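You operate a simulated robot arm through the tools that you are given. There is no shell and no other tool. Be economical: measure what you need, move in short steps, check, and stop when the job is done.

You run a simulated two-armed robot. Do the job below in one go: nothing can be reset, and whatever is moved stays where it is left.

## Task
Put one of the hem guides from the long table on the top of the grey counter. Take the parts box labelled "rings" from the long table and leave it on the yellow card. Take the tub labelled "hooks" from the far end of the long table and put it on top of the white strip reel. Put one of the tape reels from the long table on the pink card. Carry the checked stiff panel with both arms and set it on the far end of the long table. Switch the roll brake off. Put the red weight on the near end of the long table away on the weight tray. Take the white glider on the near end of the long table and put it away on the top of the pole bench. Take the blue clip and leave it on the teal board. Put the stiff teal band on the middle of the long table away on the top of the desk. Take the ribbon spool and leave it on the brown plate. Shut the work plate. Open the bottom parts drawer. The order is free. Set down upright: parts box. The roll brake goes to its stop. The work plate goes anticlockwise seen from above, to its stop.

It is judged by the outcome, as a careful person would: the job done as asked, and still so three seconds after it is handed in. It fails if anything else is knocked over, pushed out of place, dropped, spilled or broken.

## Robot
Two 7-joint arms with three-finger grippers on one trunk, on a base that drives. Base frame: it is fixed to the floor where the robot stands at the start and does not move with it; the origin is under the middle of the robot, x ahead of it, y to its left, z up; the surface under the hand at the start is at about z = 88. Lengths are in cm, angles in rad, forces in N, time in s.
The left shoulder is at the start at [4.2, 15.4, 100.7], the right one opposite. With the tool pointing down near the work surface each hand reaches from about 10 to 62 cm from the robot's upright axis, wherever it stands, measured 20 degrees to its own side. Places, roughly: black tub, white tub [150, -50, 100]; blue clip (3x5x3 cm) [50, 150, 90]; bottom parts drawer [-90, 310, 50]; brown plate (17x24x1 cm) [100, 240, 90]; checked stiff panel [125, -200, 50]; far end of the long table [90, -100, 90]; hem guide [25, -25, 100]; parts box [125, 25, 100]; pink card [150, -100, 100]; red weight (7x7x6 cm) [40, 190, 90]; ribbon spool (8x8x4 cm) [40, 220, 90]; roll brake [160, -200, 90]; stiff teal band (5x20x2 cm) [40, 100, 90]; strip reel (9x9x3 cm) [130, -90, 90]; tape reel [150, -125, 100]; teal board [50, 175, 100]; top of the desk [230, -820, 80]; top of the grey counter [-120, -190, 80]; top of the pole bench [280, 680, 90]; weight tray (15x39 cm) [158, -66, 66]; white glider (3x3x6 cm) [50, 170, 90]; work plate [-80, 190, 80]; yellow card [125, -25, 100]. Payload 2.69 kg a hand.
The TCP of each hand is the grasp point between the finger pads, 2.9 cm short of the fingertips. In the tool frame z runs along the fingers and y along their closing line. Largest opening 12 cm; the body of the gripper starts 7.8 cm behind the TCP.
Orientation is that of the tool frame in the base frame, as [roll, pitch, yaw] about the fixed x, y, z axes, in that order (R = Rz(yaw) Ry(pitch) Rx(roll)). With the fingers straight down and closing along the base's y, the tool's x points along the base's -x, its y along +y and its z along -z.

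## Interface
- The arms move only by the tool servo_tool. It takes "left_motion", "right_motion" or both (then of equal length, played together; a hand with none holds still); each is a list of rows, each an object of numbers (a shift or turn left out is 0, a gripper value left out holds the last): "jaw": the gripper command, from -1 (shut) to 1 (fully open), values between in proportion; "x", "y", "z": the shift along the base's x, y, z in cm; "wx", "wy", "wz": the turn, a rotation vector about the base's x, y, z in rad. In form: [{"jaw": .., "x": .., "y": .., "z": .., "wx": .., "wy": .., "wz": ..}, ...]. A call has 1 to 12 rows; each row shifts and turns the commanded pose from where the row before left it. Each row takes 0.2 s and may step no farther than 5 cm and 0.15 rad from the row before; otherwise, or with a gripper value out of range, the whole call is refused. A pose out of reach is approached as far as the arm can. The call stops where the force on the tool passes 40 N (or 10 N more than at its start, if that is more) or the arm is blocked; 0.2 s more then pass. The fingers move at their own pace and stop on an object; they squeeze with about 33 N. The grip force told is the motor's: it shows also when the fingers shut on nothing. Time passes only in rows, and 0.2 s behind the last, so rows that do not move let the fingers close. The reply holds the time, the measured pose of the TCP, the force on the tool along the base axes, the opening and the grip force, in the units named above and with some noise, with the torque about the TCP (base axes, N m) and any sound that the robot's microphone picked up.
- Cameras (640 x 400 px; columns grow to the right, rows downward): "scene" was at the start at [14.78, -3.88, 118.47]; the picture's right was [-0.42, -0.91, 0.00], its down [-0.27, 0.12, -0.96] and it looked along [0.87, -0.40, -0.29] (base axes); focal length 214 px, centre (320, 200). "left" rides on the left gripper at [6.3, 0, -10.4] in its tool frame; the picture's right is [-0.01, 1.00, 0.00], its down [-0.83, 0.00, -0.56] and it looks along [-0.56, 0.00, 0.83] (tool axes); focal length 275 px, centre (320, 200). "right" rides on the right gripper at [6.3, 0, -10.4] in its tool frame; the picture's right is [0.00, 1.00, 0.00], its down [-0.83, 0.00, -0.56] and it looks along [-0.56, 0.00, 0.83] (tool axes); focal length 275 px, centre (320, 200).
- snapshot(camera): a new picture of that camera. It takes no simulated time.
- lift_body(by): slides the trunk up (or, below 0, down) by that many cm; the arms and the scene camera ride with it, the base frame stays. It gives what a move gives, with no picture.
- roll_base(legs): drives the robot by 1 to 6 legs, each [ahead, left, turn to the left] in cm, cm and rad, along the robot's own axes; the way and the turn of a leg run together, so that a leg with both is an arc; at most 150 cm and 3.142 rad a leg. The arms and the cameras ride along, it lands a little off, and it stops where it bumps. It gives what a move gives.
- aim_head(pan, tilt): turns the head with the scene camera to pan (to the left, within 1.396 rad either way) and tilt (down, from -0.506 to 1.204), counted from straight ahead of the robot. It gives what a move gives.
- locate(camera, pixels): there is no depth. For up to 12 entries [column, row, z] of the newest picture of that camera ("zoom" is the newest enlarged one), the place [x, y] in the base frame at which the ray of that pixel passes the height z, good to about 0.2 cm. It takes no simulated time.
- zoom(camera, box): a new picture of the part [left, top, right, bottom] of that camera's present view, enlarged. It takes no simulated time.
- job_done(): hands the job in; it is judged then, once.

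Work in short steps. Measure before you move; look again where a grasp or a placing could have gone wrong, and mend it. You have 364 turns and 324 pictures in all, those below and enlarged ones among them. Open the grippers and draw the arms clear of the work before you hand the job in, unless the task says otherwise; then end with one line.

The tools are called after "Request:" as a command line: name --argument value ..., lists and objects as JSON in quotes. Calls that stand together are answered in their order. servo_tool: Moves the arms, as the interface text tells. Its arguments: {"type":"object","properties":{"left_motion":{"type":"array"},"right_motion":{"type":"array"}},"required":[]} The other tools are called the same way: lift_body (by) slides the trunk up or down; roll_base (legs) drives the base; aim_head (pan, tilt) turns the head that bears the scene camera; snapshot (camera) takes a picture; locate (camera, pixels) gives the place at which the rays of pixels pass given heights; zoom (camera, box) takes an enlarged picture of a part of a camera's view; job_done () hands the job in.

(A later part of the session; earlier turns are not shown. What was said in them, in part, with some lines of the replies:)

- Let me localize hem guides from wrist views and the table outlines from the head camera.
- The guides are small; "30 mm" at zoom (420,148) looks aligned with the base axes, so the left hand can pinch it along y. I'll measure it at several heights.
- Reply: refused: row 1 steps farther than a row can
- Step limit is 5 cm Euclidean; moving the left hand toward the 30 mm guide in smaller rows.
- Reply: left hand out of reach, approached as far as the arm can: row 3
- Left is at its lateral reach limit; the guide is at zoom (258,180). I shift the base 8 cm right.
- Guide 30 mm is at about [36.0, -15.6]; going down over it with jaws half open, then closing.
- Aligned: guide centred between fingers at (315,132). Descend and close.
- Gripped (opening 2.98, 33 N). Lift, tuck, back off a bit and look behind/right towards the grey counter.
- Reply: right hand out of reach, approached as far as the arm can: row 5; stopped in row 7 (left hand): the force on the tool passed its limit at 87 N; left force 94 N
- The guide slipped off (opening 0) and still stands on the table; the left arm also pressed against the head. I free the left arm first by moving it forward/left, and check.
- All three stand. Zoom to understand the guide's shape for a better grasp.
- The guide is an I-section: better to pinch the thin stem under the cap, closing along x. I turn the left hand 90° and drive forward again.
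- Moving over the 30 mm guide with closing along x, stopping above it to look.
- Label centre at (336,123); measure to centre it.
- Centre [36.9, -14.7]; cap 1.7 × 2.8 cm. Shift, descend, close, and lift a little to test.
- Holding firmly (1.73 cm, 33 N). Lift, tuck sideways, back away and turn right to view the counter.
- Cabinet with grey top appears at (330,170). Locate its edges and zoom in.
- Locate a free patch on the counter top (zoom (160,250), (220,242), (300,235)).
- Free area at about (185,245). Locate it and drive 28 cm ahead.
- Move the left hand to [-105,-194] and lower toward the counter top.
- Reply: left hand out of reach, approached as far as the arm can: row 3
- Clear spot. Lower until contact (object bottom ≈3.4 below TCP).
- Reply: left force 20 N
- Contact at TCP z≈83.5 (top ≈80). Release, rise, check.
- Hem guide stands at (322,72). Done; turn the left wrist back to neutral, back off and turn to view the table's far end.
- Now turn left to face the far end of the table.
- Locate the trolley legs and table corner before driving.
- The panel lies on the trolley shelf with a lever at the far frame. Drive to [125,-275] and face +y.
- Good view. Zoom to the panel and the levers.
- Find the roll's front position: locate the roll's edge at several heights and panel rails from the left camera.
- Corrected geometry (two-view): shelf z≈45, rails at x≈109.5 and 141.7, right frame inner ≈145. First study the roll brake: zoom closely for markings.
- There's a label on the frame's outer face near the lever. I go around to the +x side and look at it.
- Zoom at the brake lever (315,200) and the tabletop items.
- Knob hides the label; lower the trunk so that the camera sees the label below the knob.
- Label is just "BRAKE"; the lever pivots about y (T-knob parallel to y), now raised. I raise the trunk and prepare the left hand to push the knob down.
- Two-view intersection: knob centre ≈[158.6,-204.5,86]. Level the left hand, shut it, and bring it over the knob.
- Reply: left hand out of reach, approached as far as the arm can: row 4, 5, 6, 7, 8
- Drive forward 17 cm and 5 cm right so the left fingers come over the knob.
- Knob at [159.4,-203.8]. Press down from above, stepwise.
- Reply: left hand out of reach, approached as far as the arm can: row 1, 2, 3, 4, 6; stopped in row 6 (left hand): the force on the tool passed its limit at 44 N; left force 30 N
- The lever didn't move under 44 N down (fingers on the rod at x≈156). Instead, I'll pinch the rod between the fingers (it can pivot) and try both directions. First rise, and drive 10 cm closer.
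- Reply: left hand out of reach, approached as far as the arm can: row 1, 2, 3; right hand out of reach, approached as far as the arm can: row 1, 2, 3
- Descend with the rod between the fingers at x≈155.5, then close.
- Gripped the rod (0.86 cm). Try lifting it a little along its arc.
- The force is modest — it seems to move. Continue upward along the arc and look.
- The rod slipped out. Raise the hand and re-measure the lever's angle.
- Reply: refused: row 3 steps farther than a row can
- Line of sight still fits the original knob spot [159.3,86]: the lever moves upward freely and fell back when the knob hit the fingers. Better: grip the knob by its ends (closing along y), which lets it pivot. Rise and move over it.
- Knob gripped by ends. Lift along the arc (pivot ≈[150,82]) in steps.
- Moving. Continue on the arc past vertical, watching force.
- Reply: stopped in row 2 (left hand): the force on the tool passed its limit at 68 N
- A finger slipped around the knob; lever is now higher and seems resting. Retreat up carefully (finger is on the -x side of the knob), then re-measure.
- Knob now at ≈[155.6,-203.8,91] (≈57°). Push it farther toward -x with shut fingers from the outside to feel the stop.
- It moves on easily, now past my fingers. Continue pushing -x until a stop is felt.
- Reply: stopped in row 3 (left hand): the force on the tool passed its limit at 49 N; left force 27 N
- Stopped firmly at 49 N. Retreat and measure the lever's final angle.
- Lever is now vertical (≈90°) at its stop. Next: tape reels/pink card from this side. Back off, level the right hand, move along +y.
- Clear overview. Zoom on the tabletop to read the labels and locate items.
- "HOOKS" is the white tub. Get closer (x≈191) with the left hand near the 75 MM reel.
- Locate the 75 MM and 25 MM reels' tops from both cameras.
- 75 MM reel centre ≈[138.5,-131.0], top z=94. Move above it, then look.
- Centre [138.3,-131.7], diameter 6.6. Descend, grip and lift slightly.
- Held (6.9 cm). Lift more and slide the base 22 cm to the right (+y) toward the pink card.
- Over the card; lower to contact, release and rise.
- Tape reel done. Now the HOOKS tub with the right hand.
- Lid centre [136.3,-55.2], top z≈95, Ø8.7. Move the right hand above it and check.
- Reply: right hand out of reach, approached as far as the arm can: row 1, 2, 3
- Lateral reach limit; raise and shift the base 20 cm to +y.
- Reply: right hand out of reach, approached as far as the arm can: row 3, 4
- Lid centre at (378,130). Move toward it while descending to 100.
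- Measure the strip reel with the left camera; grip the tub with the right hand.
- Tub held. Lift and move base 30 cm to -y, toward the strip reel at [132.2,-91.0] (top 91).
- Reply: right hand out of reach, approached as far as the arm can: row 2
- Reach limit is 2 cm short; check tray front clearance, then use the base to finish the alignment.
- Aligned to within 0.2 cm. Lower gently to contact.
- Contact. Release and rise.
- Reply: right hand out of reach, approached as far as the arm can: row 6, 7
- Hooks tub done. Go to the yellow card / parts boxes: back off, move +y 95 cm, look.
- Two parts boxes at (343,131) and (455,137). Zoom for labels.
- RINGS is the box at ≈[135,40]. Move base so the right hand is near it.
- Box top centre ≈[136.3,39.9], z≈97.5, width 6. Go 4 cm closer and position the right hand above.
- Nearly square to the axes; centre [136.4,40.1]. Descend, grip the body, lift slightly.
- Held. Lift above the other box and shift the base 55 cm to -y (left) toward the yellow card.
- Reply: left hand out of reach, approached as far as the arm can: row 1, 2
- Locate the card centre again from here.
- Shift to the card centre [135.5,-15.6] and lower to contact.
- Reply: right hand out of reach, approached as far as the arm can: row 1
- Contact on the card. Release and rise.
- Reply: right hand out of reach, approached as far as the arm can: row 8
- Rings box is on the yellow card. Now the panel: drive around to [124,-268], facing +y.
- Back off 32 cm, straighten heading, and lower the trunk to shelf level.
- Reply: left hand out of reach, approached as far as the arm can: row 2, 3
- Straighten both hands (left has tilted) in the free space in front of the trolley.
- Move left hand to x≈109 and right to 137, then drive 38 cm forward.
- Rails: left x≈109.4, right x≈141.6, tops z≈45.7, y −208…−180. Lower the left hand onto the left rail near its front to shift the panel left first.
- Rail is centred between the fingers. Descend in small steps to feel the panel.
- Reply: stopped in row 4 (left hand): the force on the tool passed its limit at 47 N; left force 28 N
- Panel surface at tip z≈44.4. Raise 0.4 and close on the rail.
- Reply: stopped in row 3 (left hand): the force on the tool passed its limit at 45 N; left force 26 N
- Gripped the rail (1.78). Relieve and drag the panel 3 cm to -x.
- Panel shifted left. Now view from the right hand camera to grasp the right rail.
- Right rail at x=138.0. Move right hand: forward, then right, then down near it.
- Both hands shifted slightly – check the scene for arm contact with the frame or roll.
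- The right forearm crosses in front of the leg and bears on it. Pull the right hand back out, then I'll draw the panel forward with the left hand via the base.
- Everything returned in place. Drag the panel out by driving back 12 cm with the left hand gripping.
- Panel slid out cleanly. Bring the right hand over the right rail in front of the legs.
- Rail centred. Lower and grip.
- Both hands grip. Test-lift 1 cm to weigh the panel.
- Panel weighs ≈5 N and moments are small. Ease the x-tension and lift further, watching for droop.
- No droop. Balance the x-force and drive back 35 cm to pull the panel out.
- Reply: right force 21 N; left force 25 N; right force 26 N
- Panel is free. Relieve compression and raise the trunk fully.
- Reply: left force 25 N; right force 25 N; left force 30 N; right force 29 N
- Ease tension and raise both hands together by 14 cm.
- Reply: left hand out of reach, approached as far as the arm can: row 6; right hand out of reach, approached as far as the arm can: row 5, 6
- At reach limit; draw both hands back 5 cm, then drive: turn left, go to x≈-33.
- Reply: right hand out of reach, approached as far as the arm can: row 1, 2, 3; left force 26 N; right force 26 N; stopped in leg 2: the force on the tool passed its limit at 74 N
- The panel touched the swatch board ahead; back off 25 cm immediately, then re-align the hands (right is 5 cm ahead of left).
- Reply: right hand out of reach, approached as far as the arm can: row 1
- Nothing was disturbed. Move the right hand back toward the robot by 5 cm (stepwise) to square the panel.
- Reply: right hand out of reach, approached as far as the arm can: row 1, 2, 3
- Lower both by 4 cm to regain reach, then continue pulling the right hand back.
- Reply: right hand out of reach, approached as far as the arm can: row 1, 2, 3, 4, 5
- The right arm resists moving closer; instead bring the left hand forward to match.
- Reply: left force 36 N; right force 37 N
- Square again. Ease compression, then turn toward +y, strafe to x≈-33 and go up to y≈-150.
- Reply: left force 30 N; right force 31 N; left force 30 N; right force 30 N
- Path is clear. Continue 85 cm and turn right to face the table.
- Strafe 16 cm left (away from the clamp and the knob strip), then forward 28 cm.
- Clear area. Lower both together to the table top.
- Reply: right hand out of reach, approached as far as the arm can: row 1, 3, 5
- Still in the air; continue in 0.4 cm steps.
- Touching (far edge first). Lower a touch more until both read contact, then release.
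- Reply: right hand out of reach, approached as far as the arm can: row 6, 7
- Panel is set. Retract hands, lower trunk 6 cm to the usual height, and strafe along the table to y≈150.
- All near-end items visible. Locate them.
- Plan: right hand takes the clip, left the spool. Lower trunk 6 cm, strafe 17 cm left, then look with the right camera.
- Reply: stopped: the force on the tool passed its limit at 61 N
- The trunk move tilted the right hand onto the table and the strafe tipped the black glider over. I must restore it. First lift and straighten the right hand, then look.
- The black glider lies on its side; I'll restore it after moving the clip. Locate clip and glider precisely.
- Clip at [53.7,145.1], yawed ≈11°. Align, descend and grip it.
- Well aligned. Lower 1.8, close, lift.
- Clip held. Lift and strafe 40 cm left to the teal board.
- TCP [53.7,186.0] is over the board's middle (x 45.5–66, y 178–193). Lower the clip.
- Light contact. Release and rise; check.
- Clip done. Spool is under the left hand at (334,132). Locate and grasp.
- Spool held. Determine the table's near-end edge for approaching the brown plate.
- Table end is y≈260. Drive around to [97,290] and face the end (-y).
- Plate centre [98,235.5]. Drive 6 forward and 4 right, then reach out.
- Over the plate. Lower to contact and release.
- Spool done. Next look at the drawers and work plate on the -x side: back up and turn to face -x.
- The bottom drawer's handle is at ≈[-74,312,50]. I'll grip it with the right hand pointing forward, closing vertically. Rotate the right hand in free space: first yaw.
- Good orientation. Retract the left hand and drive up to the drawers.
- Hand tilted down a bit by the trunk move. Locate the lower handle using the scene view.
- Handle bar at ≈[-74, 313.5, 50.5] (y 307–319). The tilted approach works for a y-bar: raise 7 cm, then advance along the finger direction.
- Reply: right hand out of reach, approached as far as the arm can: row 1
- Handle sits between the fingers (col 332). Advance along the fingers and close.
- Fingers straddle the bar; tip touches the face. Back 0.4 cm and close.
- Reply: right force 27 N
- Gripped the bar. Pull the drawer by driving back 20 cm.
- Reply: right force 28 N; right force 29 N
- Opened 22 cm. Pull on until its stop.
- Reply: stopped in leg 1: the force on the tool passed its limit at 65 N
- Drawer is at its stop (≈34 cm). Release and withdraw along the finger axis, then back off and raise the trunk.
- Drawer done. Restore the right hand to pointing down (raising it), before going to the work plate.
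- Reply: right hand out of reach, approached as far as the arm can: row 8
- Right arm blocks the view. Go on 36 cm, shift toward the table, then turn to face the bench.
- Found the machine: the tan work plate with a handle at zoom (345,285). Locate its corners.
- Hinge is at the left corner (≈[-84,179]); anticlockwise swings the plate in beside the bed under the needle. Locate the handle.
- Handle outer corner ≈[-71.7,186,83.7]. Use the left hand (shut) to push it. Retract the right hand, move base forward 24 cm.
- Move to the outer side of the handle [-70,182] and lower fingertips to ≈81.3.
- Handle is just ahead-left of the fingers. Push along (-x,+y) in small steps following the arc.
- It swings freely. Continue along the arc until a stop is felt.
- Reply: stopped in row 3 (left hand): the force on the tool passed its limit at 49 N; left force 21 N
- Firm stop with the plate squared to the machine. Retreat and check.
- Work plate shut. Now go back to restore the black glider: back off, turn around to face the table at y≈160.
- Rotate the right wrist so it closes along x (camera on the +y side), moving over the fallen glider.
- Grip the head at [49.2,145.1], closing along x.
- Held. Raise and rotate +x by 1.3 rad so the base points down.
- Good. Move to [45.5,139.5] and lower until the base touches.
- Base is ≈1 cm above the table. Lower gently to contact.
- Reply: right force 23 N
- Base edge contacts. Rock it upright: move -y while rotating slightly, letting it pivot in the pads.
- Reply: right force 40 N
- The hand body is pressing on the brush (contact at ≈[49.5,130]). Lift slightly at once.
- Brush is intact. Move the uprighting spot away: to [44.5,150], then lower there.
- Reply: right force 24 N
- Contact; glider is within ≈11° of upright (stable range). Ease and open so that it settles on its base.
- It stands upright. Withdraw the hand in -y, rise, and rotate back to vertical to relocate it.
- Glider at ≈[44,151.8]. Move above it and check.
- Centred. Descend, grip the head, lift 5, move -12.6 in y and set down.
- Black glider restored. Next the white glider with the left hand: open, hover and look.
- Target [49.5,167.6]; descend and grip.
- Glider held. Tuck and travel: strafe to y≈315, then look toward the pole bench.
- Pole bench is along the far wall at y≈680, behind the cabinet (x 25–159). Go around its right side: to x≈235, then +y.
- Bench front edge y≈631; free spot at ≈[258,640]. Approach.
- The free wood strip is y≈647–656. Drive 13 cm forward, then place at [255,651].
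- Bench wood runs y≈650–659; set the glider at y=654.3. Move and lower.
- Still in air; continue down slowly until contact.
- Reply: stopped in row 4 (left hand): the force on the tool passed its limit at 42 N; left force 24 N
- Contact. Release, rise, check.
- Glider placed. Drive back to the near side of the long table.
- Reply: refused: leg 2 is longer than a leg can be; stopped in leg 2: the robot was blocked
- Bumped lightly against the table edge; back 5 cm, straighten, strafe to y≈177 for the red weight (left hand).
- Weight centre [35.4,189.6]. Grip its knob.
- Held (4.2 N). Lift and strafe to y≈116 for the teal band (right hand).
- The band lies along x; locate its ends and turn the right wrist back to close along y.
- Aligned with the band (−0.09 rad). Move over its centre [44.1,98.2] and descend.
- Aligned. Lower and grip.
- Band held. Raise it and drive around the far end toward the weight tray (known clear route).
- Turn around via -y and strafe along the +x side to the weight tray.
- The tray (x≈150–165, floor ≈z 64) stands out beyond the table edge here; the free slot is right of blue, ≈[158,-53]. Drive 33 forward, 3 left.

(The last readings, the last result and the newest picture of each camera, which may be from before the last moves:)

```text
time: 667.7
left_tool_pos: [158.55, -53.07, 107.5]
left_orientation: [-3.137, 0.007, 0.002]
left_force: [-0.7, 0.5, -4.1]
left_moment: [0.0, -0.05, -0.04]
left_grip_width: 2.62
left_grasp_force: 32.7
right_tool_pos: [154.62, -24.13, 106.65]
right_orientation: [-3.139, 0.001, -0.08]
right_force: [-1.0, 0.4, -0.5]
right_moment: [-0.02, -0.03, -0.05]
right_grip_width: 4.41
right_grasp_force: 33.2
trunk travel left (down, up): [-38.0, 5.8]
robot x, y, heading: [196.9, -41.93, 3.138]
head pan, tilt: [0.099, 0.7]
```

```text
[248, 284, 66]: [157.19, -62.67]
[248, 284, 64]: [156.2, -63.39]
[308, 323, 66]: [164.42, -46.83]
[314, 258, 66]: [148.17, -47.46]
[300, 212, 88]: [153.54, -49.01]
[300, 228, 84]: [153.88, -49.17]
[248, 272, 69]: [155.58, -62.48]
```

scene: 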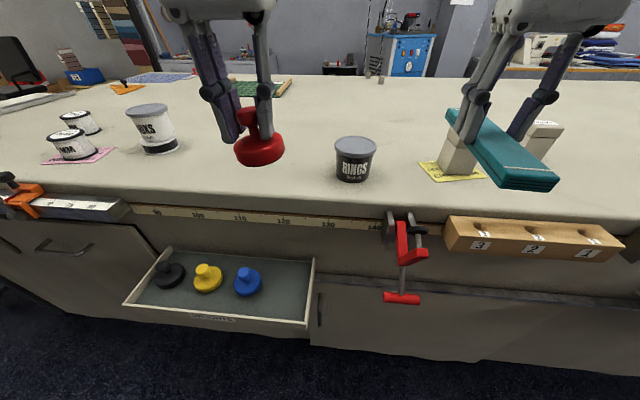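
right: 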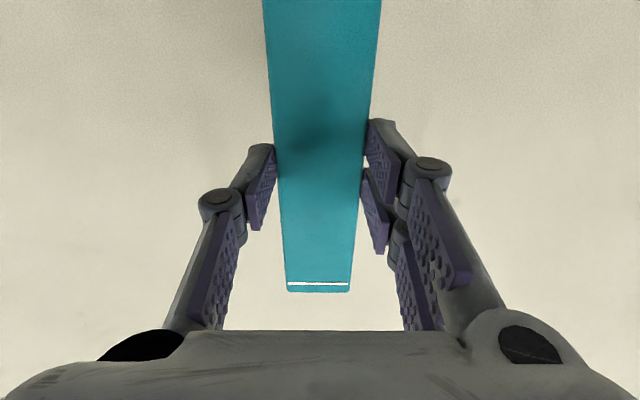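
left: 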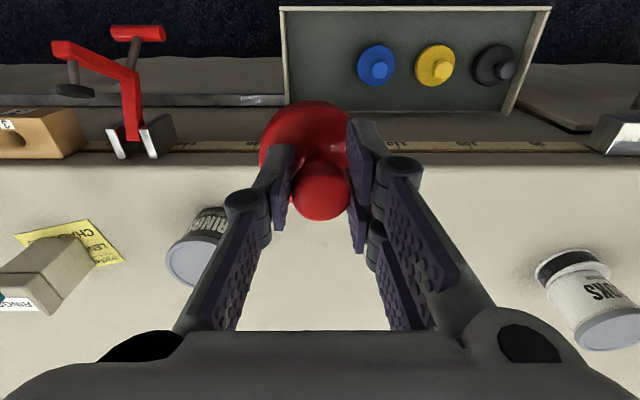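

Target [160,-53.3]. Descend to z=78 first.

Request:
servo_tool --left_motion '[{"x": 1.5, "y": -0.2, "z": -3}, {"z": -4.5}, {"z": -4.5}, {"z": -4.5}, {"z": -4.5}, {"z": -4.5}, {"z": -4}]'

Request:
snapshot --camera "left"

Request:
snapshot --camera "scene"

```text
time: 669.3
left_tool_pos: [160.2, -53.28, 78.0]
left_orientation: [-3.141, 0.009, 0.005]
left_force: [-0.6, 0.8, -4.7]
left_moment: [-0.07, -0.05, 0.02]
left_grip_width: 2.62
left_grasp_force: 33.5
right_tool_pos: [154.64, -24.11, 106.61]
right_orientation: [-3.139, -0.002, -0.079]
right_force: [0.0, 0.2, 0.2]
right_moment: [0.01, -0.01, -0.04]
right_grip_width: 4.4
right_grasp_force: 33.0
trunk travel left (down, up): [-38.0, 5.8]
robot x, y, heading: [197.06, -42.15, 3.136]
head pan, tilt: [0.099, 0.7]
```

```text
86 pictures are left
```

left: 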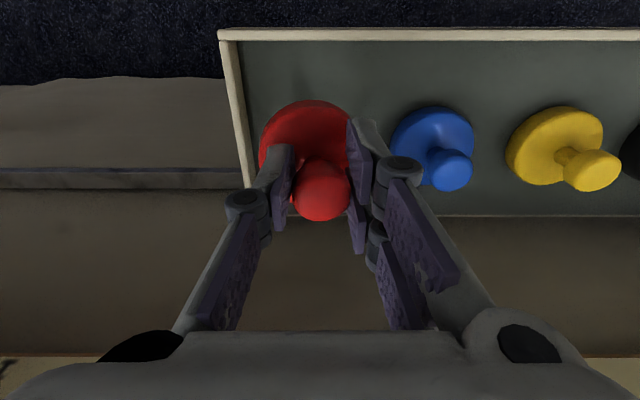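

```text
85 pictures are left
```

scene: 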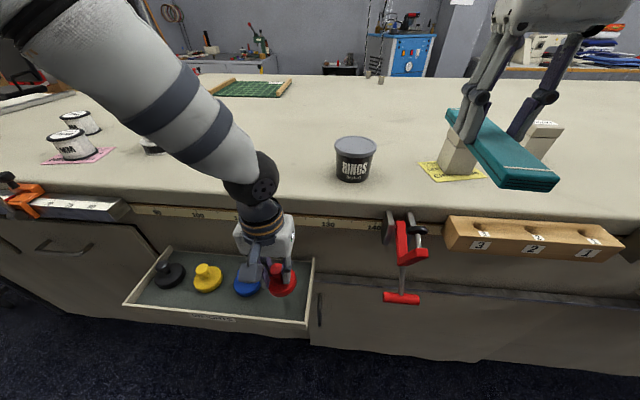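

Well placed. Continue down until contact.

Request:
servo_tool --left_motion '[{"z": -2}, {"z": -2}, {"z": -1}, {"z": -0.7}, {"z": -0.7}, {"z": -0.5}, {"z": -0.5}]'

Request:
snapshot --camera "left"

```text
time: 670.7
left_tool_pos: [160.16, -53.03, 71.68]
left_orientation: [-3.137, 0.017, 0.002]
left_force: [5.4, 1.0, 25.1]
left_moment: [-0.16, -0.43, -0.01]
left_grip_width: 2.63
left_grasp_force: 33.3
right_tool_pos: [154.7, -24.05, 106.71]
right_orientation: [-3.138, 0.003, -0.079]
right_force: [0.5, -1.0, 0.1]
right_moment: [0.0, -0.02, 0.02]
right_grip_width: 4.42
right_grasp_force: 32.4
trunk travel left (down, up): [-38.0, 5.8]
robot x, y, heading: [196.98, -41.56, 3.143]
head pan, tilt: [0.099, 0.7]
stopped in row 6 (left hand): the force on the tool passed its limit at 47 N (the readings are from after the stop); the commanded pose is now the measured one
```

```text
84 pictures are left
```

left: 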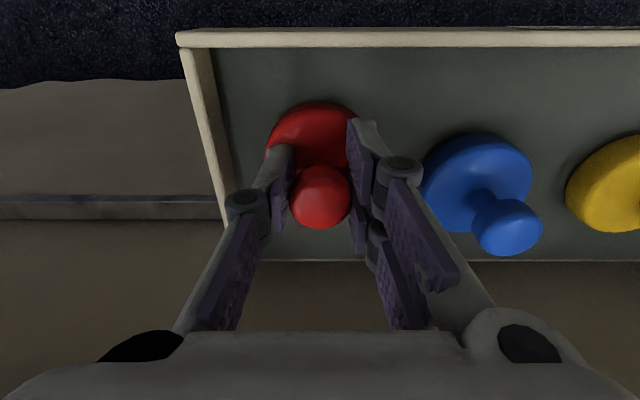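

Contact on the tray floor. Release and rise.

Request:
servo_tool --left_motion '[{"z": 0.2}, {"jaw": -0.4}, {"jaw": -0.2}, {"z": 3}, {"z": 4.5}, {"z": 4.5}, {"z": 4.5}, {"z": 4.5}, {"z": 4.5}, {"z": 4.5}, {"z": 4}]'

Request:
snapshot --camera "scene"

```text
time: 673.1
left_tool_pos: [160.04, -53.02, 105.85]
left_orientation: [-3.139, 0.012, 0.002]
left_force: [-0.7, -0.4, 0.6]
left_moment: [-0.01, 0.01, 0.01]
left_grip_width: 4.81
left_grasp_force: 0.0
right_tool_pos: [154.63, -24.0, 106.61]
right_orientation: [-3.138, 0.0, -0.08]
right_force: [0.4, 0.2, -0.8]
right_moment: [-0.01, 0.02, 0.0]
right_grip_width: 4.43
right_grasp_force: 32.7
trunk travel left (down, up): [-38.0, 5.8]
robot x, y, heading: [196.97, -41.6, 3.136]
head pan, tilt: [0.099, 0.7]
```

```text
83 pictures are left
```

scene: 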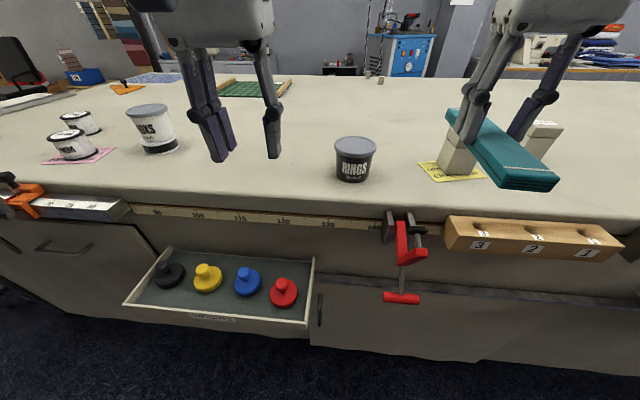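

Red weight is in its place. Now the desk: back off, strafe to y≈-250, turn to face -y and look.

Request:
roll_base --legs '[[-33, 0, 0], [0, 150, 0], [0, 70, 0], [0, 0, 1.57]]'

Request:
aim_head --pan 0.0 --tilt 0.2

Request:
snapshot --camera "scene"

```text
time: 696.0
left_tool_pos: [247.51, -301.96, 105.73]
left_orientation: [-3.139, 0.01, 1.604]
left_force: [-0.5, 0.1, 0.4]
left_moment: [-0.01, -0.01, 0.03]
left_grip_width: 4.77
left_grasp_force: 0.1
right_tool_pos: [218.71, -308.28, 106.61]
right_orientation: [-3.138, 0.0, 1.519]
right_force: [-0.5, -0.1, -0.5]
right_moment: [-0.02, -0.02, 0.0]
right_grip_width: 4.41
right_grasp_force: 32.8
trunk travel left (down, up): [-38.0, 5.8]
robot x, y, heading: [235.05, -265.5, -1.541]
head pan, tilt: [0.099, 0.7]
```

```text
time: 696.9
left_tool_pos: [247.54, -302.06, 105.83]
left_orientation: [-3.138, 0.01, 1.604]
left_force: [0.5, -1.2, 1.3]
left_moment: [0.0, -0.02, 0.03]
left_grip_width: 4.79
left_grasp_force: 0.1
right_tool_pos: [218.73, -308.27, 106.61]
right_orientation: [-3.137, -0.001, 1.52]
right_force: [-0.5, 0.3, -1.2]
right_moment: [0.01, 0.0, 0.02]
right_grip_width: 4.42
right_grasp_force: 33.1
trunk travel left (down, up): [-38.0, 5.8]
robot x, y, heading: [235.22, -265.52, -1.542]
head pan, tilt: [0.0, 0.201]
```

```text
82 pictures are left
```

scene: 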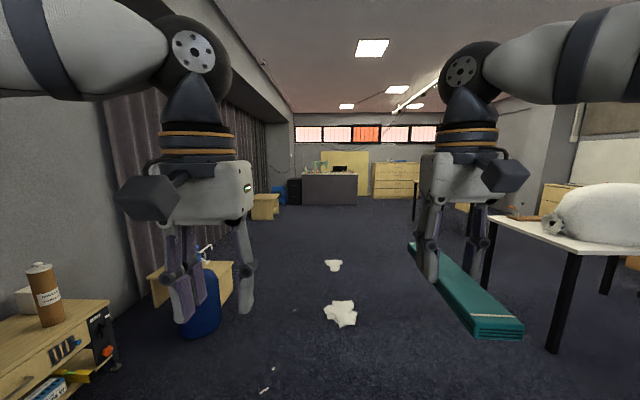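

Request:
locate --camera "scene" --pixels '[[555, 350, 0], [215, 330, 0], [340, 313, 0], [333, 266, 0], [303, 205, 0], [357, 205, 0], [487, 280, 0], [110, 370, 0], [262, 220, 0], [415, 190, 0]]'

Request:
zoom --camera "scene" --box '[260, 130, 420, 220]'

```text
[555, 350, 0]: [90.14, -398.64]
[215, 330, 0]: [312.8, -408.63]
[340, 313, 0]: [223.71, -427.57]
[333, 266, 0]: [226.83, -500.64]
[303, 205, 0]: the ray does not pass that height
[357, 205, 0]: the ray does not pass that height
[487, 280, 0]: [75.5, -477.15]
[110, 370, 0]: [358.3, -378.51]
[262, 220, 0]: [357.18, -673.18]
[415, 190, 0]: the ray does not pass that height
```

```text
4.00 times, centred on (340, 175) of scene
```

zoom: 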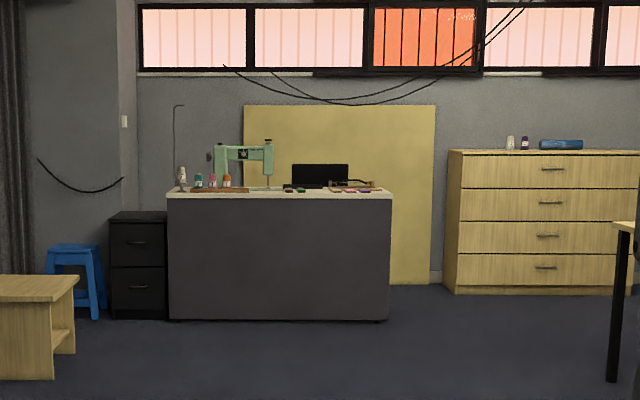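

Travel lane: x≈160 avoids the paper scraps (x≈212–240) and the white table (x<95). Drive to y≈-665, then back to x≈230.

Request:
roll_base --legs '[[0, -75, -0.03], [150, 0, 0], [150, 0, 0], [95, 0, 0], [0, 68, 0]]'

Request:
aim_head --pan 0.0 --tilt 0.4

Request:
snapshot --camera "scene"

```text
time: 727.1
left_tool_pos: [238.4, -699.53, 105.69]
left_orientation: [-3.139, 0.012, 1.568]
left_force: [-0.4, 0.1, -0.3]
left_moment: [0.0, 0.0, -0.01]
left_grip_width: 4.77
left_grasp_force: 0.0
right_tool_pos: [209.36, -704.72, 106.61]
right_orientation: [-3.138, 0.002, 1.483]
right_force: [0.4, 0.6, 0.0]
right_moment: [-0.01, -0.03, -0.03]
right_grip_width: 4.4
right_grasp_force: 33.1
trunk travel left (down, up): [-38.0, 5.8]
robot x, y, heading: [227.4, -663.28, -1.577]
head pan, tilt: [0.0, 0.201]
```

```text
time: 727.8
left_tool_pos: [238.25, -699.42, 105.73]
left_orientation: [-3.138, 0.012, 1.567]
left_force: [0.2, -0.2, 0.0]
left_moment: [0.02, 0.03, 0.01]
left_grip_width: 4.79
left_grasp_force: 0.1
right_tool_pos: [209.44, -704.81, 106.65]
right_orientation: [-3.138, 0.001, 1.484]
right_force: [0.5, 0.4, -1.3]
right_moment: [-0.03, 0.02, 0.01]
right_grip_width: 4.41
right_grasp_force: 33.0
trunk travel left (down, up): [-38.0, 5.8]
robot x, y, heading: [226.99, -662.6, -1.577]
head pan, tilt: [0.0, 0.4]
```

```text
80 pictures are left
```

scene: 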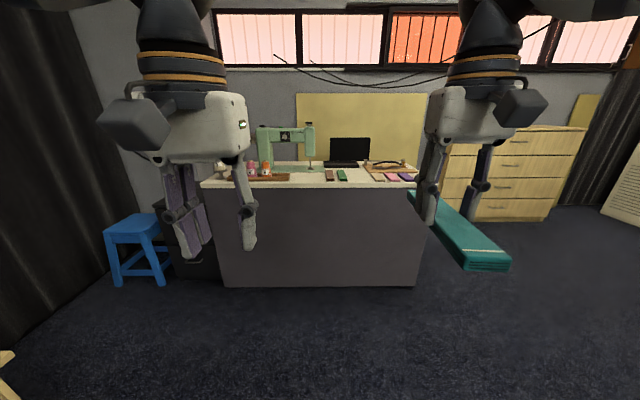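

Request:
zoom --camera "scene" --box '[190, 110, 440, 220]'

Request:
locate --camera "scene" --pixels '[[205, 185, 80], [425, 185, 80], [320, 186, 80], [310, 178, 80], [365, 178, 80], [222, 285, 0], [418, 285, 0], [325, 165, 80]]'

```text
2.56 times, centred on (315, 165) of scene
```

zoom: 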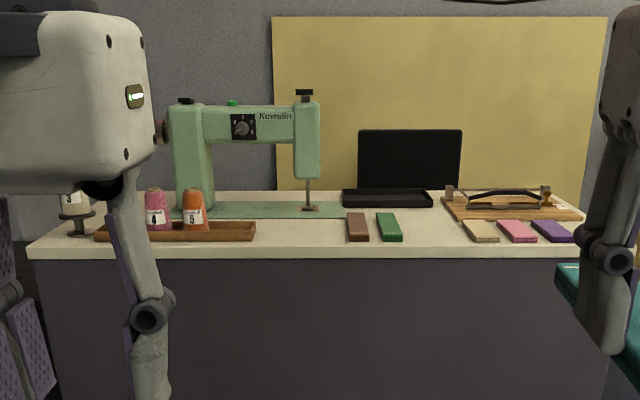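

```text
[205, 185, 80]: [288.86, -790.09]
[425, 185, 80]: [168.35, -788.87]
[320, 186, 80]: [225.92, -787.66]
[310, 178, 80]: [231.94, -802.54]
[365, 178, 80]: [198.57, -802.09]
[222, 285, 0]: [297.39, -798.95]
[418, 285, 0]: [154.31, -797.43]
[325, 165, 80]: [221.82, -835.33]
```

Request:
locate --camera "zoom" --pixels '[[258, 238, 80], [345, 240, 80], [345, 215, 80], [258, 222, 80], [403, 240, 80], [462, 240, 80], [440, 210, 80], [375, 210, 80], [300, 217, 80]]'

```text
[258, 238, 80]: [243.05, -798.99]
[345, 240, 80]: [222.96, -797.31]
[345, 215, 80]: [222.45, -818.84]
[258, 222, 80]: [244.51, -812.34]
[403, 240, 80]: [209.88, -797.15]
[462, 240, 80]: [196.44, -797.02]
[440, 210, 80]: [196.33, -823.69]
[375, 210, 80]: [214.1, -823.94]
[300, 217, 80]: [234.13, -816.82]
```

Free slot at x 224–243, y −790…−815. Retract the left hand and drive up.

Request:
servo_tool --left_motion '[{"y": 4, "z": 1}, {"y": 4}]'

Request:
roll_base --legs '[[0, 23, 0], [82, 0, 0]]'

Request:
aim_head --pan -0.1 --tilt 0.7

Request:
snapshot --camera "scene"

Request:
snapshot --camera "right"

```text
time: 728.4
left_tool_pos: [237.99, -691.44, 106.79]
left_orientation: [-3.138, 0.013, 1.567]
left_force: [-0.7, 0.2, -0.8]
left_moment: [-0.01, 0.01, 0.01]
left_grip_width: 4.8
left_grasp_force: 0.1
right_tool_pos: [209.22, -704.68, 106.57]
right_orientation: [-3.138, -0.001, 1.481]
right_force: [0.2, -0.6, -0.2]
right_moment: [0.03, 0.02, 0.01]
right_grip_width: 4.41
right_grasp_force: 33.0
trunk travel left (down, up): [-38.0, 5.8]
robot x, y, heading: [227.11, -662.72, -1.582]
head pan, tilt: [0.0, 0.4]
```

```text
time: 734.8
left_tool_pos: [260.01, -774.0, 106.79]
left_orientation: [-3.138, 0.012, 1.568]
left_force: [-0.6, 0.3, 0.1]
left_moment: [0.02, 0.01, 0.01]
left_grip_width: 4.8
left_grasp_force: 0.1
right_tool_pos: [231.44, -787.22, 106.61]
right_orientation: [-3.137, 0.001, 1.484]
right_force: [-0.5, 0.2, -0.2]
right_moment: [0.01, 0.02, 0.02]
right_grip_width: 4.41
right_grasp_force: 33.5
trunk travel left (down, up): [-38.0, 5.8]
robot x, y, heading: [249.19, -745.2, -1.581]
head pan, tilt: [0.0, 0.4]
```

```text
time: 735.6
left_tool_pos: [259.97, -774.02, 106.83]
left_orientation: [-3.138, 0.012, 1.569]
left_force: [-0.8, 0.0, -0.2]
left_moment: [0.04, 0.01, -0.02]
left_grip_width: 4.79
left_grasp_force: 0.0
right_tool_pos: [231.35, -787.37, 106.59]
right_orientation: [-3.138, 0.0, 1.484]
right_force: [0.2, 0.4, -1.0]
right_moment: [0.01, 0.0, -0.01]
right_grip_width: 4.41
right_grasp_force: 32.7
trunk travel left (down, up): [-38.0, 5.8]
robot x, y, heading: [249.28, -745.1, -1.581]
head pan, tilt: [-0.099, 0.7]
```

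```text
78 pictures are left
```

scene: 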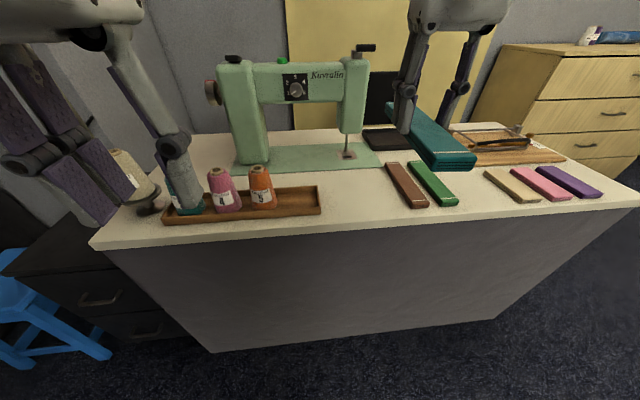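

```text
77 pictures are left
```

right: 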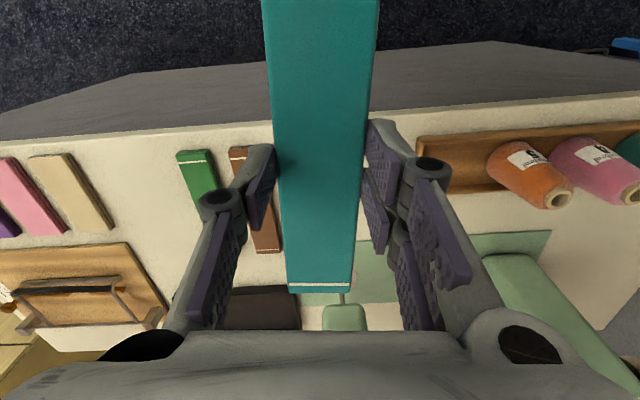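

Request:
locate --camera "scene" --pixels '[[320, 205, 80], [322, 188, 80], [386, 168, 80], [412, 206, 80], [350, 168, 80], [350, 218, 80], [430, 200, 80]]'

Request:
locate --camera "right" --pixels '[[418, 145, 81], [420, 190, 81], [232, 150, 81], [275, 250, 81], [320, 118, 80]]'

```text
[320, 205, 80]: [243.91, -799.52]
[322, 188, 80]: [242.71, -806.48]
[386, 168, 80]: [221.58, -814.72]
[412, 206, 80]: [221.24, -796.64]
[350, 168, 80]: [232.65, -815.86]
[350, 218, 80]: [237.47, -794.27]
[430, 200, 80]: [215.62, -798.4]
```

```text
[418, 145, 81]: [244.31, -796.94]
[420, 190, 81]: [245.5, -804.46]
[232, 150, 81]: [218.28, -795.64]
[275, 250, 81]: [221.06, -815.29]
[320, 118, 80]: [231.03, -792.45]
```

Target band centre [232.5,-803]. Drive 9 forward, then position and lower.

Request:
roll_base --legs '[[9, 0, 0]]'

Request:
servo_tool --right_motion '[{"y": -3.5, "x": 0.6}, {"y": -3.2, "x": 0.5}, {"z": -4}, {"z": -4}, {"z": -4}]'

Request:
snapshot --camera "right"

Request:
snapshot --camera "scene"

```text
time: 736.7
left_tool_pos: [260.01, -782.94, 106.74]
left_orientation: [-3.139, 0.013, 1.566]
left_force: [0.1, -1.1, 0.1]
left_moment: [0.03, -0.01, -0.01]
left_grip_width: 4.8
left_grasp_force: 0.0
right_tool_pos: [231.26, -796.22, 106.62]
right_orientation: [-3.138, -0.003, 1.484]
right_force: [0.1, -0.9, -1.2]
right_moment: [0.07, 0.03, -0.01]
right_grip_width: 4.41
right_grasp_force: 33.3
trunk travel left (down, up): [-38.0, 5.8]
robot x, y, heading: [249.07, -754.12, -1.581]
head pan, tilt: [-0.099, 0.7]
```

```text
time: 737.9
left_tool_pos: [260.04, -782.93, 106.74]
left_orientation: [-3.139, 0.013, 1.567]
left_force: [0.1, -0.6, 0.2]
left_moment: [-0.03, 0.0, 0.01]
left_grip_width: 4.81
left_grasp_force: 0.1
right_tool_pos: [232.31, -802.82, 94.64]
right_orientation: [-3.138, 0.001, 1.484]
right_force: [0.1, 0.3, -1.2]
right_moment: [0.05, -0.01, -0.03]
right_grip_width: 4.42
right_grasp_force: 32.9
trunk travel left (down, up): [-38.0, 5.8]
robot x, y, heading: [249.19, -753.91, -1.582]
head pan, tilt: [-0.099, 0.7]
```

```text
76 pictures are left
```

right: 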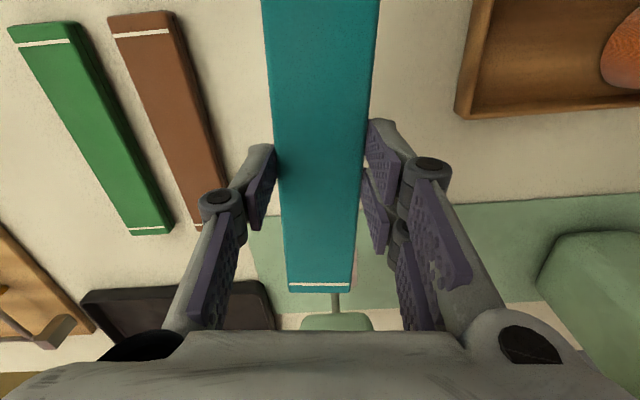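

```text
75 pictures are left
```

scene: 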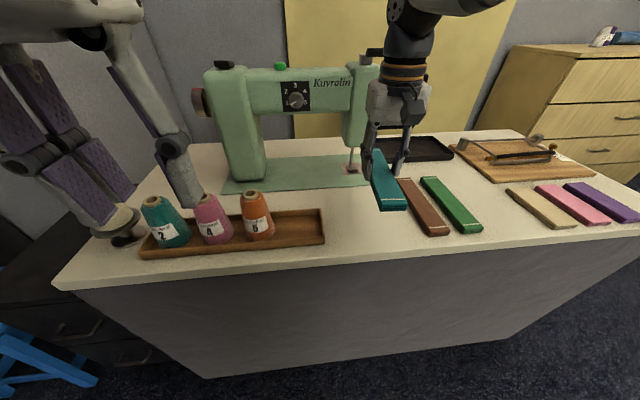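

Request:
locate --camera "scene" --pixels '[[360, 250, 80], [360, 187, 80], [400, 180, 80], [430, 235, 80], [325, 240, 80]]'

Request:
servo_tool --right_motion '[{"x": 1, "z": -2}, {"z": -3}, {"z": -3}, {"z": -1.5}]'

Request:
snapshot --camera "scene"

```text
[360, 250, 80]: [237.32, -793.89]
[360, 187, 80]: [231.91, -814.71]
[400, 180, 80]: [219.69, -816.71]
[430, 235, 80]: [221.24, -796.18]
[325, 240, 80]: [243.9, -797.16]
```

```text
time: 738.9
left_tool_pos: [259.93, -782.77, 106.76]
left_orientation: [-3.138, 0.011, 1.568]
left_force: [0.2, -0.4, -0.4]
left_moment: [-0.02, -0.01, 0.02]
left_grip_width: 4.8
left_grasp_force: 0.0
right_tool_pos: [233.32, -802.95, 85.08]
right_orientation: [-3.139, 0.0, 1.484]
right_force: [0.1, 0.3, -1.0]
right_moment: [-0.02, -0.01, -0.01]
right_grip_width: 4.45
right_grasp_force: 33.6
trunk travel left (down, up): [-38.0, 5.8]
robot x, y, heading: [248.92, -754.0, -1.585]
head pan, tilt: [-0.099, 0.7]
```

```text
74 pictures are left
```

scene: 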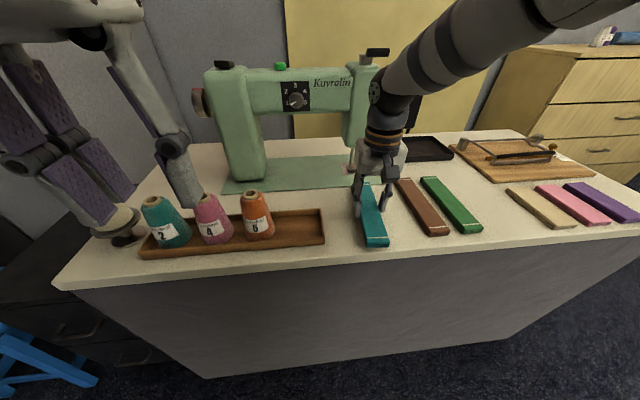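

Request:
servo_tool --right_motion '[{"z": -0.7}, {"z": -0.5}, {"z": -0.4}, {"z": -0.3}]'

```text
time: 739.9
left_tool_pos: [259.96, -782.51, 107.11]
left_orientation: [-3.135, 0.015, 1.568]
left_force: [-0.3, 0.2, -0.7]
left_moment: [-0.04, 0.0, 0.0]
left_grip_width: 4.8
left_grasp_force: 0.1
right_tool_pos: [233.44, -802.87, 83.54]
right_orientation: [-3.14, 0.011, 1.485]
right_force: [-2.4, -0.6, 34.9]
right_moment: [-0.19, 0.09, 0.04]
right_grip_width: 4.41
right_grasp_force: 33.8
trunk travel left (down, up): [-38.0, 5.8]
robot x, y, heading: [249.48, -754.05, -1.581]
head pan, tilt: [-0.099, 0.7]
```

Contact. Release and rise.

Request:
servo_tool --right_motion '[{"z": 0.2}, {"jaw": -0.05}, {"jaw": 0.05}, {"z": 3}, {"z": 4}, {"z": 4}, {"z": 4}, {"z": 4}]'

Request:
snapshot --camera "scene"

Request:
snapshot --camera "right"

```text
time: 741.7
left_tool_pos: [259.99, -782.77, 106.72]
left_orientation: [-3.138, 0.012, 1.568]
left_force: [-0.3, 0.5, -0.2]
left_moment: [0.01, 0.0, 0.02]
left_grip_width: 4.8
left_grasp_force: 0.0
right_tool_pos: [233.15, -802.81, 102.49]
right_orientation: [-3.137, 0.0, 1.483]
right_force: [-0.3, -0.8, 0.1]
right_moment: [0.01, 0.02, 0.0]
right_grip_width: 6.32
right_grasp_force: 0.1
trunk travel left (down, up): [-38.0, 5.8]
robot x, y, heading: [249.05, -753.79, -1.577]
head pan, tilt: [-0.099, 0.7]
```

```text
73 pictures are left
```

scene: 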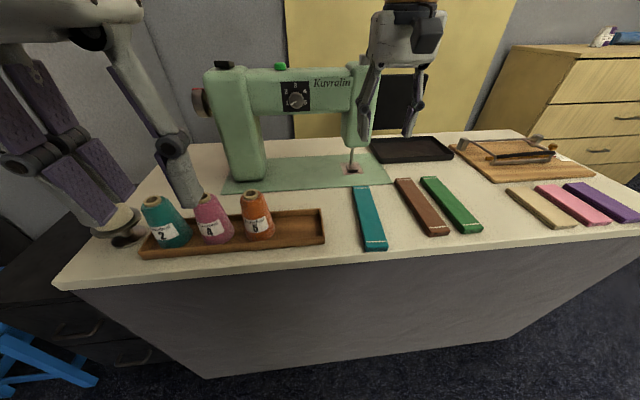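

```text
72 pictures are left
```

right: 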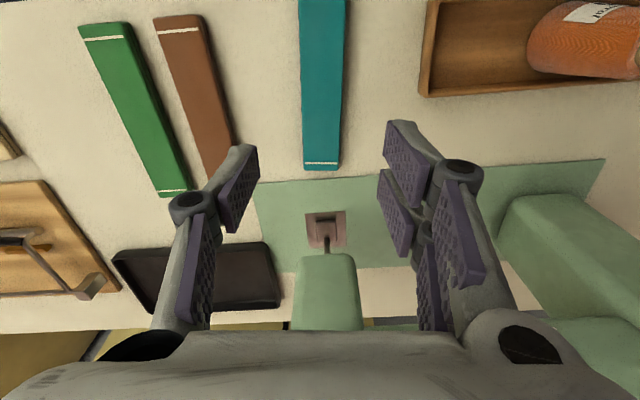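

Band is set. Retract and, for safety, go back to verify the brake lever and far-end items.

Request:
roll_base --legs '[[-90, 0, 0], [0, -66, 0], [-150, 0, 0], [-150, 0, 0], [0, 0, 1.57], [0, 0, 1.57]]'

Request:
aim_head --pan 0.0 --tilt 0.3

Request:
snapshot --camera "scene"

```text
time: 773.2
left_tool_pos: [179.16, -331.26, 106.81]
left_orientation: [-3.139, 0.013, -1.619]
left_force: [0.6, -0.2, -0.6]
left_moment: [0.03, 0.04, -0.03]
left_grip_width: 4.8
left_grasp_force: 0.2
right_tool_pos: [206.72, -312.51, 102.3]
right_orientation: [-3.138, 0.0, -1.699]
right_force: [0.5, -0.4, 0.0]
right_moment: [0.01, 0.03, 0.01]
right_grip_width: 6.3
right_grasp_force: 0.1
trunk travel left (down, up): [-38.0, 5.8]
robot x, y, heading: [188.9, -360.74, 1.522]
head pan, tilt: [-0.099, 0.7]
```

```text
time: 774.1
left_tool_pos: [179.2, -331.34, 106.86]
left_orientation: [-3.137, 0.014, -1.619]
left_force: [-0.7, 0.5, 0.0]
left_moment: [-0.01, 0.01, 0.02]
left_grip_width: 4.8
left_grasp_force: 0.1
right_tool_pos: [206.84, -312.44, 102.4]
right_orientation: [-3.139, 0.0, -1.701]
right_force: [0.5, -0.7, -0.3]
right_moment: [0.02, 0.04, -0.02]
right_grip_width: 6.31
right_grasp_force: 0.1
trunk travel left (down, up): [-38.0, 5.8]
robot x, y, heading: [188.72, -360.71, 1.52]
head pan, tilt: [0.0, 0.3]
```

```text
71 pictures are left
```

scene: 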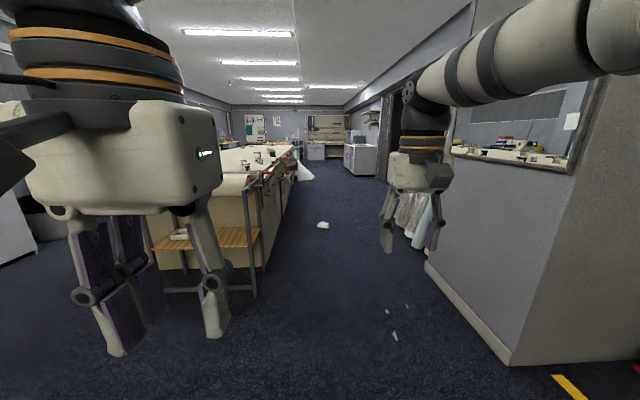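

Request:
zoom --camera "scene" --box '[200, 130, 320, 220]'

```text
4.44 times, centred on (260, 175) of scene
```

zoom: 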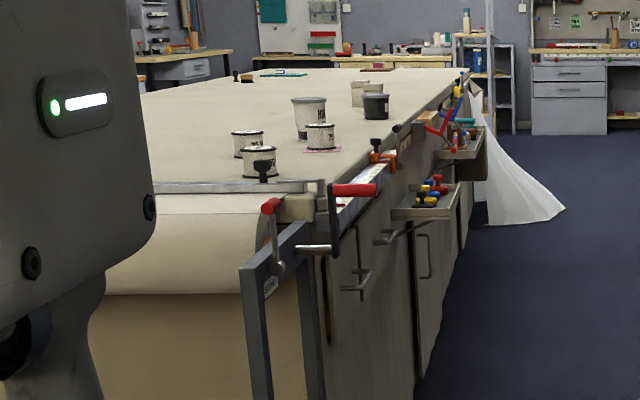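

Lever is about vertical or slightly past. To be sure it is at its stop I'll push it once more. Drive to its side.

Request:
roll_base --legs '[[0, -45, 0.05], [150, 0, 0], [10, 0, 0], [0, 0, 1.57]]'

Request:
aim_head --pan 0.1 --tilt 0.5

Request:
servo_tool --left_motion '[{"jaw": -1}, {}]'

Request:
snapshot --camera "scene"

```text
time: 789.7
left_tool_pos: [206.98, -213.71, 106.84]
left_orientation: [-3.139, 0.012, -0.002]
left_force: [-0.7, 0.1, -0.1]
left_moment: [-0.01, 0.0, 0.02]
left_grip_width: 4.77
left_grasp_force: 0.0
right_tool_pos: [187.02, -187.03, 102.37]
right_orientation: [-3.136, 0.0, -0.087]
right_force: [0.3, 0.0, -0.4]
right_moment: [-0.03, -0.01, 0.04]
right_grip_width: 6.3
right_grasp_force: 0.0
trunk travel left (down, up): [-38.0, 5.8]
robot x, y, heading: [236.37, -202.47, 3.137]
head pan, tilt: [0.0, 0.3]
```

```text
time: 790.4
left_tool_pos: [207.03, -213.68, 106.92]
left_orientation: [-3.138, 0.012, -0.003]
left_force: [-1.1, -0.9, -0.2]
left_moment: [0.02, -0.01, -0.01]
left_grip_width: 4.8
left_grasp_force: 0.0
right_tool_pos: [187.03, -187.15, 102.44]
right_orientation: [-3.137, 0.0, -0.088]
right_force: [0.4, -0.4, -0.5]
right_moment: [0.0, 0.0, 0.03]
right_grip_width: 6.29
right_grasp_force: 0.1
trunk travel left (down, up): [-38.0, 5.8]
robot x, y, heading: [235.7, -202.54, 3.131]
head pan, tilt: [0.099, 0.499]
```

```text
time: 791.0
left_tool_pos: [207.01, -213.78, 106.74]
left_orientation: [-3.137, 0.011, -0.002]
left_force: [0.2, 0.1, 0.4]
left_moment: [-0.03, -0.02, 0.02]
left_grip_width: 0.0
left_grasp_force: 28.4
right_tool_pos: [186.96, -186.99, 102.41]
right_orientation: [-3.139, 0.0, -0.087]
right_force: [-1.0, -0.4, -0.5]
right_moment: [-0.01, -0.01, -0.02]
right_grip_width: 6.29
right_grasp_force: 0.0
trunk travel left (down, up): [-38.0, 5.8]
robot x, y, heading: [236.11, -203.17, 3.132]
head pan, tilt: [0.099, 0.499]
```

```text
69 pictures are left
```

scene: 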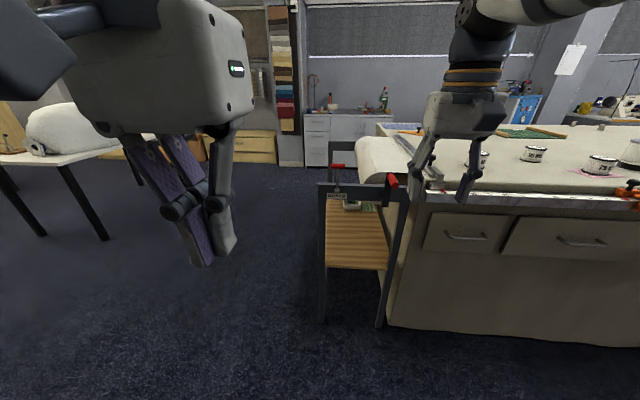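

Request:
servo_tool --left_motion '[{"y": 3}, {"y": 3.5}, {"y": 3.5}, {}, {}]' --right_motion '[{"x": 3, "y": 3}, {"x": 3, "y": 3, "z": 2}, {"x": 3, "y": 3}, {"x": 3, "y": 3}, {"x": 2, "y": 3}]'

Request:
roll_base --legs '[[32, 0, 0.008]]'

Request:
servo_tool --left_motion '[{"x": -4}, {"x": -4}, {"x": -3}, {"z": -4}, {"z": -4}, {"z": -4}, {"z": -3}]'

Request:
zoom --camera "scene" --box '[220, 150, 420, 290]'

Request:
snapshot --camera "left"

```text
time: 792.2
left_tool_pos: [207.28, -203.82, 106.78]
left_orientation: [-3.138, 0.012, -0.004]
left_force: [-1.2, 0.8, -0.6]
left_moment: [-0.01, 0.0, 0.0]
left_grip_width: 0.0
left_grasp_force: 28.2
right_tool_pos: [201.19, -171.91, 104.44]
right_orientation: [-3.139, 0.001, -0.086]
right_force: [0.6, -0.5, 0.7]
right_moment: [-0.01, 0.01, -0.01]
right_grip_width: 6.32
right_grasp_force: 0.0
trunk travel left (down, up): [-38.0, 5.8]
robot x, y, heading: [235.67, -202.69, 3.131]
head pan, tilt: [0.099, 0.499]
```

```text
time: 794.3
left_tool_pos: [175.38, -204.24, 106.71]
left_orientation: [-3.137, 0.014, 0.011]
left_force: [-0.4, -1.4, 0.7]
left_moment: [0.01, -0.04, -0.01]
left_grip_width: 0.0
left_grasp_force: 28.6
right_tool_pos: [168.53, -172.64, 104.52]
right_orientation: [-3.138, 0.001, -0.07]
right_force: [-0.4, 0.2, 0.7]
right_moment: [-0.03, -0.03, -0.01]
right_grip_width: 6.31
right_grasp_force: 0.1
trunk travel left (down, up): [-38.0, 5.8]
robot x, y, heading: [203.95, -202.7, -3.138]
head pan, tilt: [0.099, 0.499]
```

```text
time: 795.9
left_tool_pos: [164.33, -204.18, 91.69]
left_orientation: [-3.137, 0.014, 0.012]
left_force: [0.4, -0.2, -0.5]
left_moment: [-0.03, 0.01, -0.02]
left_grip_width: 0.0
left_grasp_force: 28.5
right_tool_pos: [168.65, -172.51, 104.48]
right_orientation: [-3.138, 0.0, -0.071]
right_force: [0.1, -1.4, 0.2]
right_moment: [-0.02, -0.01, -0.02]
right_grip_width: 6.27
right_grasp_force: 0.1
trunk travel left (down, up): [-38.0, 5.8]
robot x, y, heading: [203.49, -202.85, -3.135]
head pan, tilt: [0.099, 0.499]
```

```text
2.86 times, centred on (320, 220) of scene
```

zoom: 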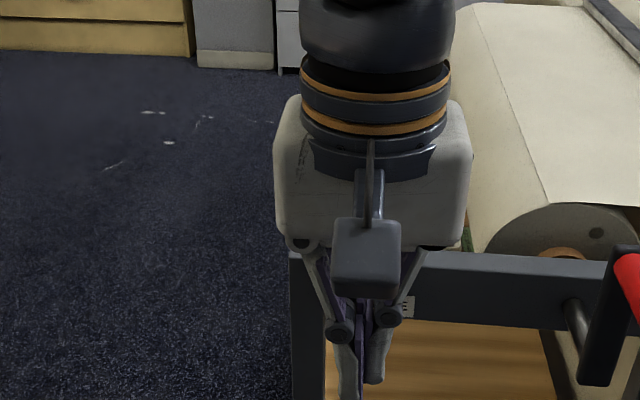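

```text
67 pictures are left
```

left: 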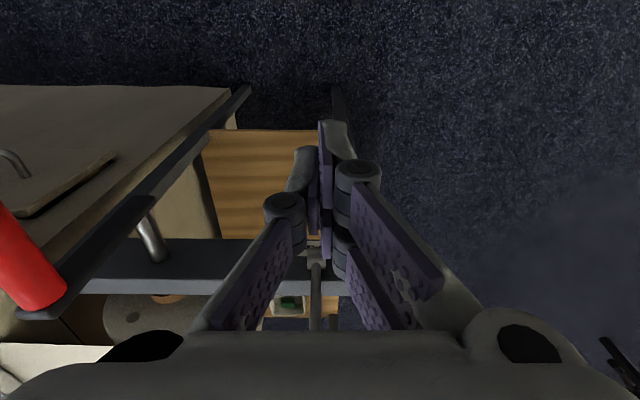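

Advance slowly in -x and feel where the lever resists.

Request:
servo_tool --left_motion '[{"x": -3}, {"x": -3}, {"x": -1}, {"x": -0.7}, {"x": -0.7}, {"x": -0.7}, {"x": -0.7}, {"x": -0.7}, {"x": -0.7}, {"x": -0.7}, {"x": -0.7}]'

Request:
snapshot --camera "left"

```text
time: 798.2
left_tool_pos: [153.38, -204.25, 91.64]
left_orientation: [-3.142, -0.009, 0.009]
left_force: [23.9, -2.6, 4.2]
left_moment: [-0.21, 0.21, 0.1]
left_grip_width: 0.01
left_grasp_force: 28.9
right_tool_pos: [169.04, -172.69, 104.49]
right_orientation: [-3.138, 0.004, -0.071]
right_force: [0.5, 0.1, 0.2]
right_moment: [0.0, -0.01, 0.0]
right_grip_width: 6.31
right_grasp_force: 0.0
trunk travel left (down, up): [-38.0, 5.8]
robot x, y, heading: [203.65, -202.8, -3.135]
head pan, tilt: [0.099, 0.499]
stopped in row 11 (left hand): the force on the tool passed its limit at 48 N (the readings are from after the stop); the commanded pose is now the measured one
```

```text
66 pictures are left
```

left: 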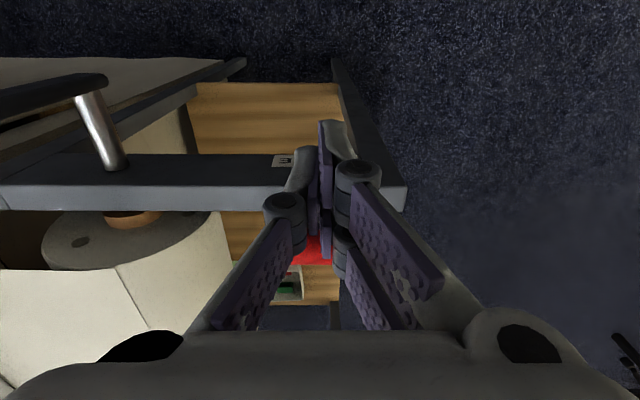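

The lever is firm at the same point (48 N): at its stop. Withdraw, open grippers and move clear.

Request:
servo_tool --left_motion '[{"x": 3}, {"x": 4}, {"x": 4, "z": 2}, {"z": 4, "jaw": 1}, {"z": 4}]' --right_motion '[{}, {}, {}, {"jaw": 1}, {}]'

Request:
roll_base --legs '[[-30, 0, 0]]'

Request:
snapshot --camera "scene"

Request:
zoom --camera "scene" --box '[300, 140, 420, 220]'

```text
time: 799.4
left_tool_pos: [164.21, -204.15, 101.79]
left_orientation: [-3.141, -0.003, 0.011]
left_force: [0.8, -0.5, 0.4]
left_moment: [0.02, 0.01, -0.02]
left_grip_width: 11.96
left_grasp_force: 0.1
right_tool_pos: [168.78, -172.54, 104.41]
right_orientation: [-3.139, 0.0, -0.07]
right_force: [0.2, -0.4, -0.6]
right_moment: [0.0, -0.01, 0.01]
right_grip_width: 12.02
right_grasp_force: 0.1
trunk travel left (down, up): [-38.0, 5.8]
robot x, y, heading: [204.08, -202.65, -3.134]
head pan, tilt: [0.099, 0.499]
```

```text
time: 801.4
left_tool_pos: [193.69, -203.84, 101.71]
left_orientation: [3.14, -0.005, 0.009]
left_force: [0.0, -0.3, 0.5]
left_moment: [0.01, 0.02, 0.0]
left_grip_width: 11.95
left_grasp_force: 0.0
right_tool_pos: [198.52, -172.32, 104.45]
right_orientation: [-3.139, -0.002, -0.074]
right_force: [0.2, -0.2, 0.1]
right_moment: [-0.03, 0.03, 0.0]
right_grip_width: 12.0
right_grasp_force: 0.0
trunk travel left (down, up): [-38.0, 5.8]
robot x, y, heading: [233.86, -202.85, -3.134]
head pan, tilt: [0.099, 0.499]
```

```text
65 pictures are left
```

scene: 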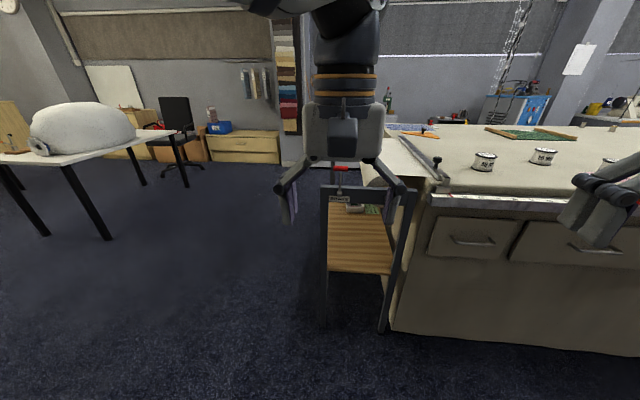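

```text
5.00 times, centred on (360, 180) of scene
```

zoom: 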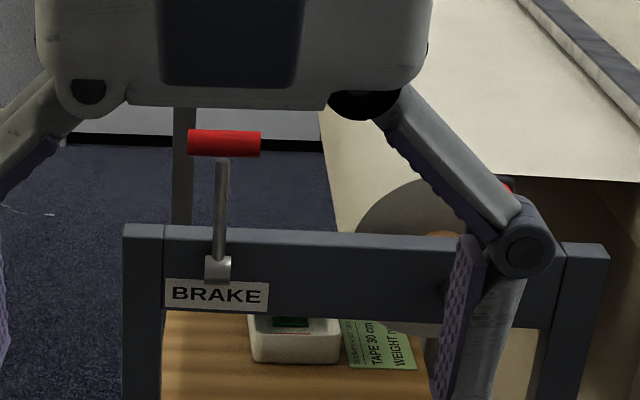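

Everything is in place: the brake is at its stop, the grippers are open and the arms are clear. Handing in.

Request:
job_done

```text
The job is handed in.
```

I did all thirteen jobs and handed the work in, but I knocked the black glider over on the way. I stood it back up at its old spot, as near as I could measure. The panel also brushed the hanging fabric swatches while I carried it, and my hand pressed on the small brush; both looked undisturbed afterwards.
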